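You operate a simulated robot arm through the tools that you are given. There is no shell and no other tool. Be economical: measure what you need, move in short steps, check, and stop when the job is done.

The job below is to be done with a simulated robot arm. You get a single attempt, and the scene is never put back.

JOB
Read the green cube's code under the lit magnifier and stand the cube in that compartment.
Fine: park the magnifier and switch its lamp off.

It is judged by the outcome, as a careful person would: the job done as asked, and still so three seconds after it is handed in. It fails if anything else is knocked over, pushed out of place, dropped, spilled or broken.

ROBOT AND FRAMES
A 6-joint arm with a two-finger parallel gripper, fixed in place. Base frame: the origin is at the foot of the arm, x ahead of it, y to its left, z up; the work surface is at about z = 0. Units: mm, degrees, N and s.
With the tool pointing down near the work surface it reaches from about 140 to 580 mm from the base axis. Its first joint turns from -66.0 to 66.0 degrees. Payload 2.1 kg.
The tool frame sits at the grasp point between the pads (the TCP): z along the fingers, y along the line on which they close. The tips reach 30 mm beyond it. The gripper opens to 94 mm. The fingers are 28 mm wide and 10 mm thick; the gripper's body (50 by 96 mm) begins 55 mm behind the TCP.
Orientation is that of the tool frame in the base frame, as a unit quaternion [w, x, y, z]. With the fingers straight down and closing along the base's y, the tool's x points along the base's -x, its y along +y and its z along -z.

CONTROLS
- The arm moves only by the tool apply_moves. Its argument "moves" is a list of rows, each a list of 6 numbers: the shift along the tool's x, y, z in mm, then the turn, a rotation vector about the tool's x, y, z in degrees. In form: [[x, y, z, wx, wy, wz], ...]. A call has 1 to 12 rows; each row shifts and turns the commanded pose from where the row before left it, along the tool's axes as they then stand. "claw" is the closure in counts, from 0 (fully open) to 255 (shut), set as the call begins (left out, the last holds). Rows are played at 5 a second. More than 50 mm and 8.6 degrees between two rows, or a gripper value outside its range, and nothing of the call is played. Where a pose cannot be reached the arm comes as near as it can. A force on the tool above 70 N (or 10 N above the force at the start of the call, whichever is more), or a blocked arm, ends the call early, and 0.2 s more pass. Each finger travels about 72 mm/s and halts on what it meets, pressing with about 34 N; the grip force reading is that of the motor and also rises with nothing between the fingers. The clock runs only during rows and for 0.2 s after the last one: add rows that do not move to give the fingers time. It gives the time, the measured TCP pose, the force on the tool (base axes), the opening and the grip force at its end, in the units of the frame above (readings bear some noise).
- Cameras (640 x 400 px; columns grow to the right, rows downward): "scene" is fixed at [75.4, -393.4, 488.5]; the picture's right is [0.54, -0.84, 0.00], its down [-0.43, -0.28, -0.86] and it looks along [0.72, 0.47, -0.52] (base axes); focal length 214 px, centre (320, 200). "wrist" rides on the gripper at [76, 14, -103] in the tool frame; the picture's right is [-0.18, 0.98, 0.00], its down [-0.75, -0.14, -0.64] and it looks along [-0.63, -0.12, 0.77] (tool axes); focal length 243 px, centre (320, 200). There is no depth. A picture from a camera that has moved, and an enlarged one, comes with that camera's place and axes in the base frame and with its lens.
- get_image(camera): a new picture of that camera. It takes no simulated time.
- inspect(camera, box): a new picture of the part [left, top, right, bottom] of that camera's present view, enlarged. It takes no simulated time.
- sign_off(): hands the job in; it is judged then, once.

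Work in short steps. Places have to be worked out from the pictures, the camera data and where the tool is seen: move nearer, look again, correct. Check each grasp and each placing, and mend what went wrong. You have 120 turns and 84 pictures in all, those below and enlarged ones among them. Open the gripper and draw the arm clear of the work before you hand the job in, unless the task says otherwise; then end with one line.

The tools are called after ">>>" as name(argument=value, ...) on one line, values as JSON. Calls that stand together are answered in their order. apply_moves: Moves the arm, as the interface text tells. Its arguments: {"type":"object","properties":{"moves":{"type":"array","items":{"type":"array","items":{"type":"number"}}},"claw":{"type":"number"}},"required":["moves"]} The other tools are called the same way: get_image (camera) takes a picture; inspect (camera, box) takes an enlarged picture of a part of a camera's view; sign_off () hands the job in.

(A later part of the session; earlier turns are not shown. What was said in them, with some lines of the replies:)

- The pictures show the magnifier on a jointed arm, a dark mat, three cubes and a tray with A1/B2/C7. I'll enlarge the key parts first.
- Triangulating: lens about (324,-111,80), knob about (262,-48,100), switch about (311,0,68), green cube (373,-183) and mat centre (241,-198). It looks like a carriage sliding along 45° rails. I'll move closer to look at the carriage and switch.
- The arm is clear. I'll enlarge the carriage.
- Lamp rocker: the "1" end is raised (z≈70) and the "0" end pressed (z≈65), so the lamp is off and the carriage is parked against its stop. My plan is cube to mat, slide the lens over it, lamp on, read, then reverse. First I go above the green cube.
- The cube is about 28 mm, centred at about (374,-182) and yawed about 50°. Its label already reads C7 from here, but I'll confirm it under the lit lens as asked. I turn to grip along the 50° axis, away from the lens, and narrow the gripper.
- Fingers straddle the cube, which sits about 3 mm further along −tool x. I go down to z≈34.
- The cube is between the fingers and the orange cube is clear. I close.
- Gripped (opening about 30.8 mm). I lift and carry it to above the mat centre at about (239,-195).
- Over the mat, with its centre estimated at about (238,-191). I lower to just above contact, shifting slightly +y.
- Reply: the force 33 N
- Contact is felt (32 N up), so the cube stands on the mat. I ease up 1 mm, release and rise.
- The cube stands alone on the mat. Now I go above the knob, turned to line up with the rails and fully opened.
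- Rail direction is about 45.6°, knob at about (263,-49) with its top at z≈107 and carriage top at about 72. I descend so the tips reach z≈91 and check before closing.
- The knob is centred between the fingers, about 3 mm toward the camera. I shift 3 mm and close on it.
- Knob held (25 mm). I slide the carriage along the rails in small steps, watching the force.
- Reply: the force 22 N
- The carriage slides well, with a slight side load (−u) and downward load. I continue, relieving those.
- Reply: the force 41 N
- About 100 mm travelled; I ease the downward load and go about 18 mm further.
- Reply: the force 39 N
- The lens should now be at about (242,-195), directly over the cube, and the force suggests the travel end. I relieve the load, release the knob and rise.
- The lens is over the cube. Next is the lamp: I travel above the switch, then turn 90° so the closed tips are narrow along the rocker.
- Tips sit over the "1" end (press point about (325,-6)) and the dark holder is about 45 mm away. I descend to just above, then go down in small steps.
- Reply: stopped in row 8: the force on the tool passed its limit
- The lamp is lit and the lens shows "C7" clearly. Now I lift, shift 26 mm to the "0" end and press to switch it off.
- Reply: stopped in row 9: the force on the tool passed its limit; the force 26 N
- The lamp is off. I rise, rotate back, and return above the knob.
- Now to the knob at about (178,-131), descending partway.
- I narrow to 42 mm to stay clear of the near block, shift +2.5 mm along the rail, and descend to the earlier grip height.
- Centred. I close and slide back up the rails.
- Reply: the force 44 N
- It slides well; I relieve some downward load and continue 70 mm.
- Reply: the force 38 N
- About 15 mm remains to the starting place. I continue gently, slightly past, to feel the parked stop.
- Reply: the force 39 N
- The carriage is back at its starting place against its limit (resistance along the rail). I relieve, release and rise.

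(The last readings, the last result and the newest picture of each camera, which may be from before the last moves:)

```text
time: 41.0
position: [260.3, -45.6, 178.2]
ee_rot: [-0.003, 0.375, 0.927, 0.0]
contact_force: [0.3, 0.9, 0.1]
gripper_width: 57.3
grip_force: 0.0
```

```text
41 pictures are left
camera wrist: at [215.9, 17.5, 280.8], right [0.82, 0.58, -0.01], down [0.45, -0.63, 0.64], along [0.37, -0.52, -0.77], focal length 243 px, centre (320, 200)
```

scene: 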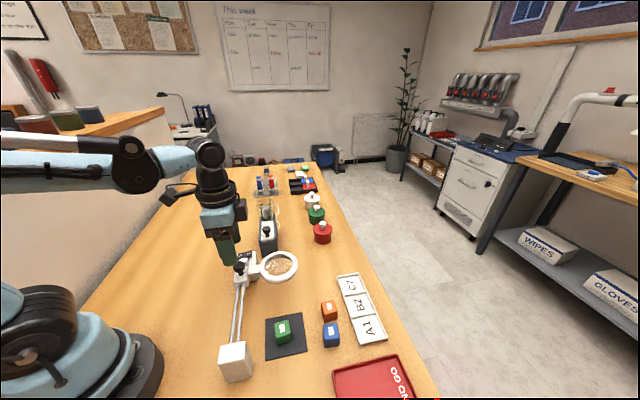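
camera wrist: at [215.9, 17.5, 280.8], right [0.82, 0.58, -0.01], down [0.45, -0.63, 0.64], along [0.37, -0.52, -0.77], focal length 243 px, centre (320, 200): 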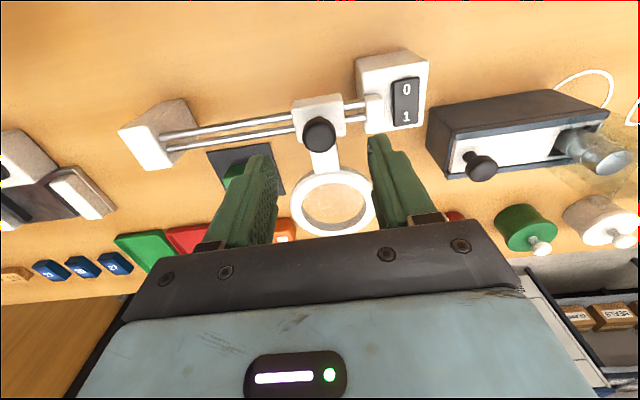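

The magnifier matches the opening view: parked, lamp off. Now back to the cube on the mat at (238,-195).

>>> apply_moves(moves=[[-21.9, -30.65, 0, 0, 0, 0], [-21.9, -30.65, 0, 0, 0, 0], [-21.9, -30.65, 0, 0, 0, 0], [-21.9, -30.65, 0, 0, 0, 0], [0, 0, 0, 0, 0, -4], [0, 0, 40, 0, 0, 0], [0, 0, 0, 0, 0, 0]], claw=90)

>>> get_image(camera="wrist")

```text
time: 42.6
position: [239.2, -196.2, 136.4]
ee_rot: [-0.003, 0.342, 0.94, -0.001]
contact_force: [0.8, 0.1, -0.1]
gripper_width: 60.9
grip_force: 0.0
```

```text
40 pictures are left
camera wrist: at [190.3, -135.8, 239.7], right [0.77, 0.63, 0.0], down [0.49, -0.59, 0.64], along [0.4, -0.5, -0.77], focal length 243 px, centre (320, 200)
```

wrist: 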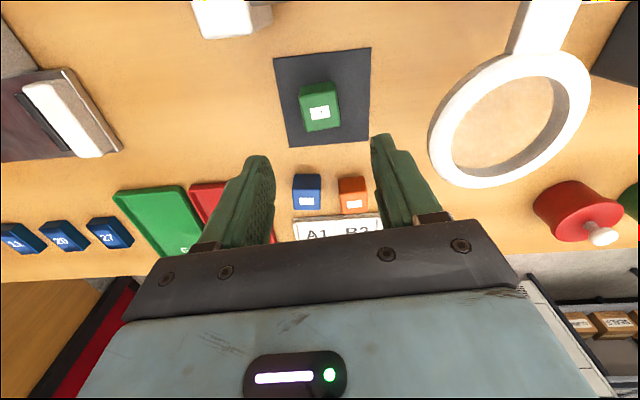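

The cube is in line. I descend and grip.

>>> apply_moves(moves=[[1.5, 0, 40, 0, 0, 0], [0, 0, 35, 0, 0, 0], [0, 0, 20, 0, 0, 0], [0, 0, 0, 0, 0, 0]])

>>> apply_moves(moves=[[0, 0, 0, 0, 0, 0], [0, 0, 0, 0, 0, 0], [0, 0, 0, 0, 0, 0], [0, 0, 0, 0, 0, 0]], claw=220)

```text
time: 43.6
position: [237.0, -193.2, 40.8]
ee_rot: [-0.004, 0.342, 0.94, -0.001]
contact_force: [0.2, 0.1, -0.4]
gripper_width: 60.9
grip_force: 0.0
```

```text
time: 44.6
position: [237.6, -194.4, 41.7]
ee_rot: [-0.003, 0.342, 0.94, 0.0]
contact_force: [0.3, 0.7, -0.3]
gripper_width: 30.6
grip_force: 34.0
```

Gripped. I lift and carry it high to above C7 at about (430,-257), aligning to the tray.

>>> apply_moves(moves=[[0, 0, -30, 0, 0, 0], [0, 0, -40, 0, 0, 0], [0, 0, -40, 0, 0, 0], [-37.5, 15, 0, 0, 0, 0], [-37.5, 15, 0, 0, 0, 0], [-37.5, 15, 0, 0, 0, 0], [-37.5, 15, 0, 0, 0, 0], [-37.5, 15, 0, 0, 0, 0], [0, 0, 0, 0, 0, 3], [0, 0, 0, 0, 0, 0]])

>>> get_image(camera="wrist")

>>> inspect(camera="scene", box=[280, 230, 420, 350])

```text
time: 46.8
position: [428.8, -257.4, 152.9]
ee_rot: [-0.003, 0.367, 0.93, -0.001]
contact_force: [-0.3, -0.3, -0.2]
gripper_width: 30.5
grip_force: 34.3
```

```text
39 pictures are left
camera wrist: at [383.9, -195.7, 255.0], right [0.81, 0.59, -0.01], down [0.46, -0.62, 0.64], along [0.37, -0.52, -0.77], focal length 243 px, centre (320, 200)
```

wrist: 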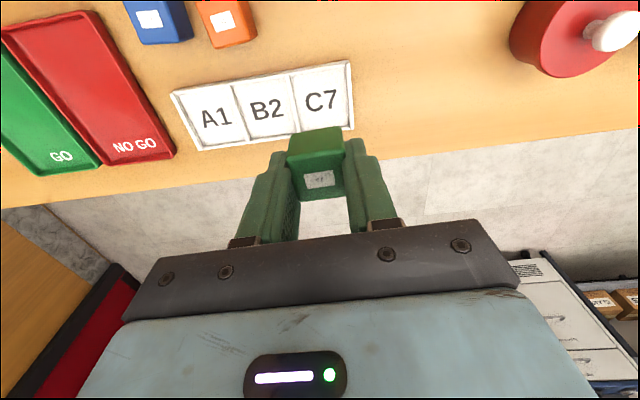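

```text
3.33 times, centred on (350, 290) of scene
camera zoom: at [75.4, -393.4, 488.5], right [0.54, -0.84, 0.0], down [-0.43, -0.28, -0.86], along [0.72, 0.47, -0.52], focal length 715 px, centre (220, -100)
```

zoom: 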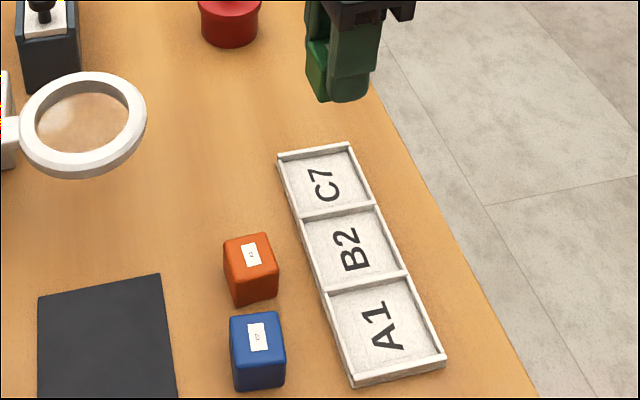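

C7 centre is estimated at (429,-260). I check the wall height before lowering.

>>> inspect(camera="wrist", box=[160, 50, 380, 200])

>>> inspect(camera="scene", box=[330, 265, 400, 350])

```text
2.67 times, centred on (270, 125) of wrist
camera zoom: at [383.9, -195.7, 255.0], right [0.81, 0.59, -0.01], down [0.46, -0.62, 0.64], along [0.37, -0.52, -0.77], focal length 647 px, centre (453, 400)
```

zoom: 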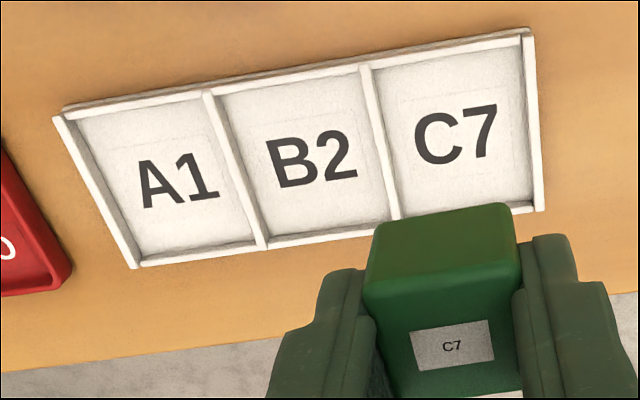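

```text
4.71 times, centred on (365, 308) of scene
camera zoom: at [75.4, -393.4, 488.5], right [0.54, -0.84, 0.0], down [-0.43, -0.28, -0.86], along [0.72, 0.47, -0.52], focal length 1009 px, centre (108, -306)
```

zoom: 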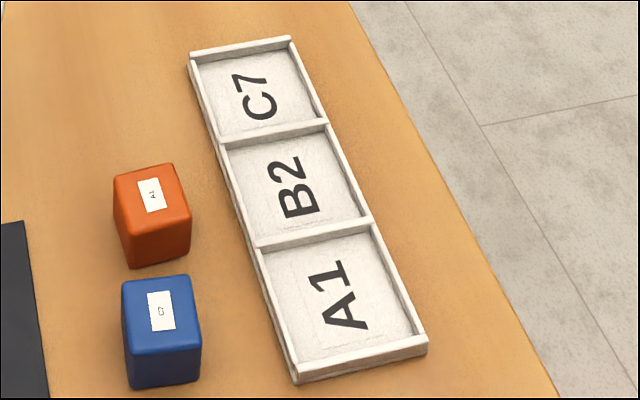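

Walls look low (about 8 mm) and the tips end about 8 mm above the cube's bottom, so there's room. I lower to just above the floor and check.

>>> apply_moves(moves=[[-1.9, -1.7, 0, 0, 0, 0], [0, 0, 40, 0, 0, 0], [0, 0, 40, 0, 0, 0], [0, 0, 24, 0, 0, 0], [0, 0, 0, 0, 0, 0]])

>>> inspect(camera="scene", box=[310, 250, 400, 320])

>>> get_image(camera="wrist")

```text
time: 48.0
position: [431.3, -261.8, 48.9]
ee_rot: [-0.003, 0.367, 0.93, -0.001]
contact_force: [-0.4, -0.1, 0.2]
gripper_width: 30.4
grip_force: 34.6
```

```text
5.71 times, centred on (355, 285) of scene
camera zoom: at [75.4, -393.4, 488.5], right [0.54, -0.84, 0.0], down [-0.43, -0.28, -0.86], along [0.72, 0.47, -0.52], focal length 1226 px, centre (120, -286)
```

zoom: 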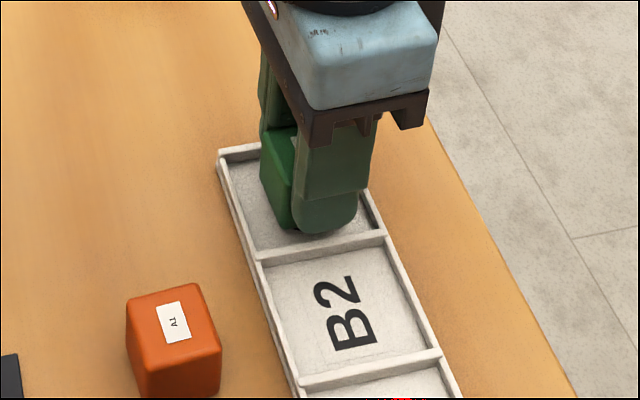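

```text
34 pictures are left
camera wrist: at [385.6, -198.7, 150.2], right [0.81, 0.59, -0.01], down [0.46, -0.62, 0.64], along [0.38, -0.52, -0.77], focal length 243 px, centre (320, 200)
```

wrist: 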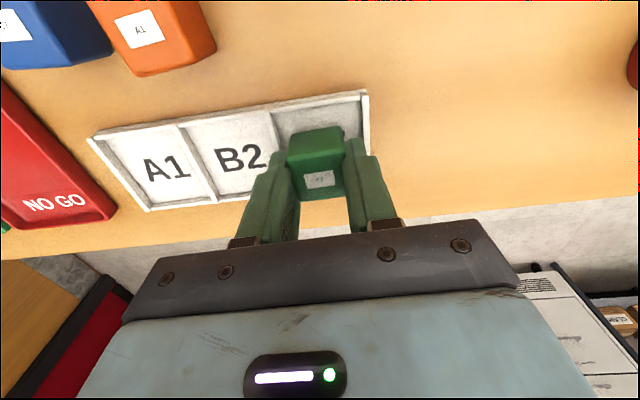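

The cube is over C7, well inside the walls. I nudge +1 mm along the tray and lower until contact.

>>> apply_moves(moves=[[0, 1, 3, 0, 0, 0], [0, 0, 2, 0, 0, 0], [0, 0, 1, 0, 0, 0], [0, 0, 1, 0, 0, 0], [0, 0, 0, 0, 0, 0]])

>>> inspect(camera="scene", box=[310, 250, 400, 320])

```text
time: 49.2
position: [430.1, -259.6, 42.2]
ee_rot: [-0.003, 0.367, 0.93, 0.0]
contact_force: [-0.7, -0.5, 38.9]
gripper_width: 30.5
grip_force: 34.4
```

```text
5.71 times, centred on (355, 285) of scene
camera zoom: at [75.2, -393.3, 488.7], right [0.54, -0.84, 0.0], down [-0.43, -0.28, -0.86], along [0.72, 0.47, -0.52], focal length 1226 px, centre (120, -286)
```

zoom: 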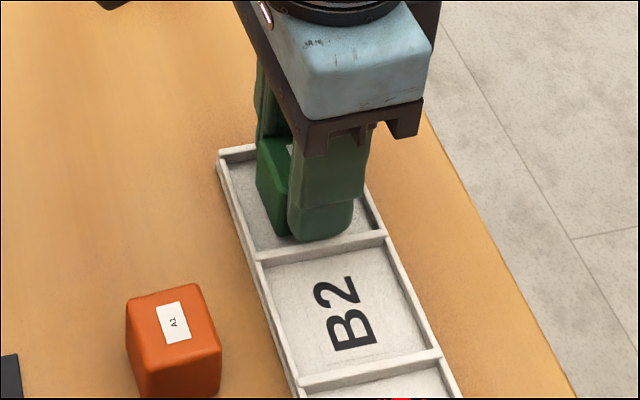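

The cube is seated (39 N upward). I ease 1 mm, open just a few millimetres, and rise straight up.

>>> apply_moves(moves=[[0, 0, -1, 0, 0, 0], [0, 0, 0, 0, 0, 0], [0, 0, 0, 0, 0, 0]], claw=157)

>>> apply_moves(moves=[[0, 0, -8, 0, 0, 0], [0, 0, -20, 0, 0, 0], [0, 0, -40, 0, 0, 0], [0, 0, -40, 0, 0, 0], [0, 0, -40, 0, 0, 0], [0, 0, 0, 0, 0, 0]])

>>> get_image(camera="wrist")

>>> inspect(camera="scene", box=[200, 230, 420, 390])

```text
time: 50.0
position: [430.2, -258.1, 42.0]
ee_rot: [-0.002, 0.366, 0.931, -0.001]
contact_force: [7.4, -1.6, 31.2]
gripper_width: 32.0
grip_force: 0.0
```

```text
time: 51.4
position: [430.6, -260.6, 190.1]
ee_rot: [-0.003, 0.368, 0.93, 0.0]
contact_force: [0.0, -0.4, 0.1]
gripper_width: 36.2
grip_force: 0.0
```

```text
32 pictures are left
camera wrist: at [385.7, -197.8, 292.3], right [0.81, 0.59, -0.01], down [0.46, -0.62, 0.64], along [0.38, -0.52, -0.77], focal length 243 px, centre (320, 200)
```

wrist: 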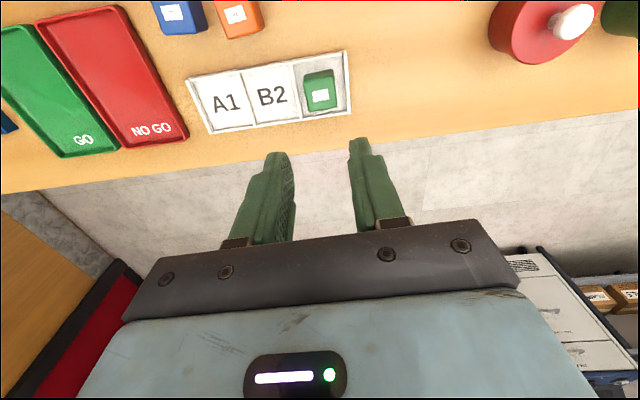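

```text
2.50 times, centred on (310, 310) of scene
camera zoom: at [75.4, -393.4, 488.5], right [0.54, -0.84, 0.0], down [-0.43, -0.28, -0.86], along [0.72, 0.47, -0.52], focal length 536 px, centre (345, -75)
```

zoom: 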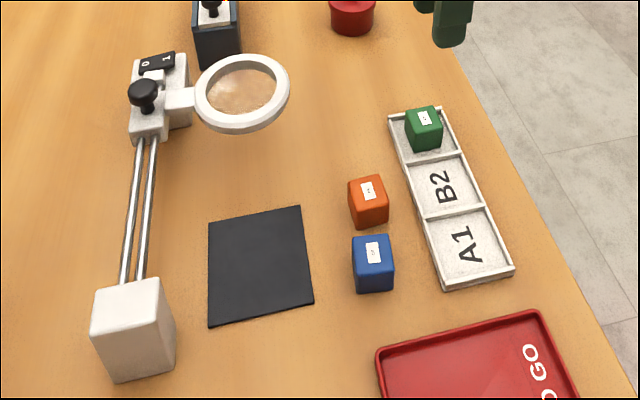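

The tray, cubes and magnifier match the opening view. One close check that the cube stands flat within C7.

>>> inspect(camera="wrist", box=[180, 40, 360, 140])

>>> inspect(camera="scene", box=[320, 260, 380, 305])

```text
3.56 times, centred on (270, 90) of wrist
camera zoom: at [385.7, -197.8, 292.3], right [0.81, 0.59, -0.01], down [0.46, -0.62, 0.64], along [0.38, -0.52, -0.77], focal length 863 px, centre (498, 591)
```

zoom: 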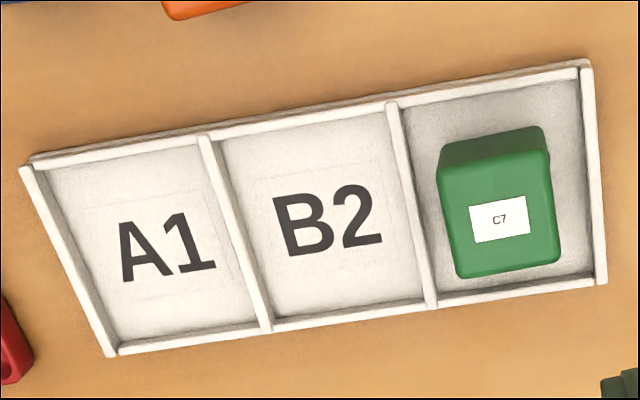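

```text
8.89 times, centred on (350, 282) of scene
camera zoom: at [75.4, -393.4, 488.5], right [0.54, -0.84, 0.0], down [-0.43, -0.28, -0.86], along [0.72, 0.47, -0.52], focal length 1906 px, centre (53, -533)
```

zoom: 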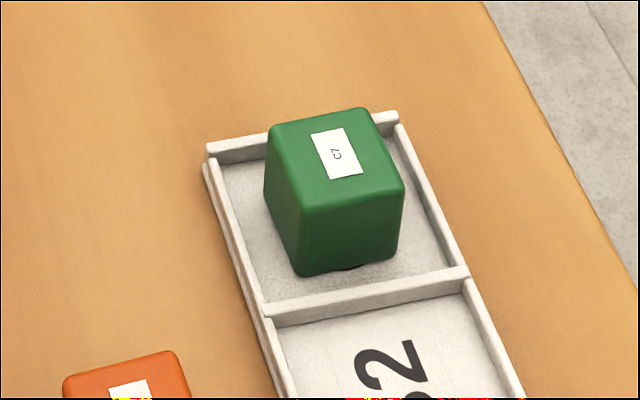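

The cube stands flat in C7, label up. I open fully, draw the arm up and back, and then hand in.

>>> apply_moves(moves=[[0, 0, -45, 0, 0, 0], [0, 0, -45, 0, 0, 0], [0, 0, -45, 0, 0, 0], [40, 0, 0, 0, 0, 0], [40, 0, 0, 0, 0, 0], [0, 0, 0, 0, 0, 0]], claw=0)

>>> get_image(camera="scene")

```text
time: 52.8
position: [367.4, -201.0, 319.1]
ee_rot: [-0.003, 0.366, 0.93, -0.002]
contact_force: [-0.1, -0.7, 1.2]
gripper_width: 94.2
grip_force: 0.1
out of reach, approached as far as the arm can: row 3
```

```text
28 pictures are left
```

scene: 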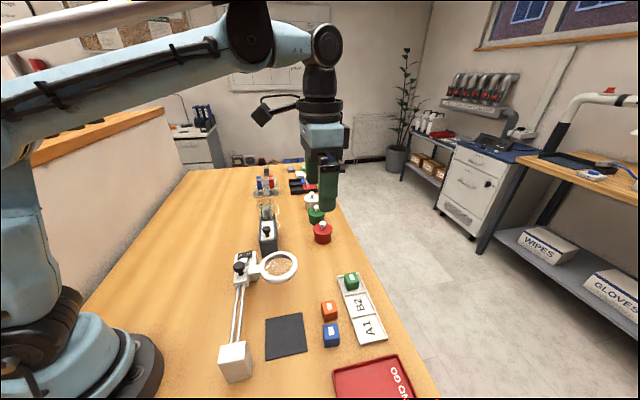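

Everything is in place and the arm is clear, so I hand in.

>>> sign_off()

```text
The job is handed in.
```

The green cube read C7 under the lit magnifier and now stands upright in compartment C7; the magnifier is parked, its lamp is off, and nothing else was disturbed.
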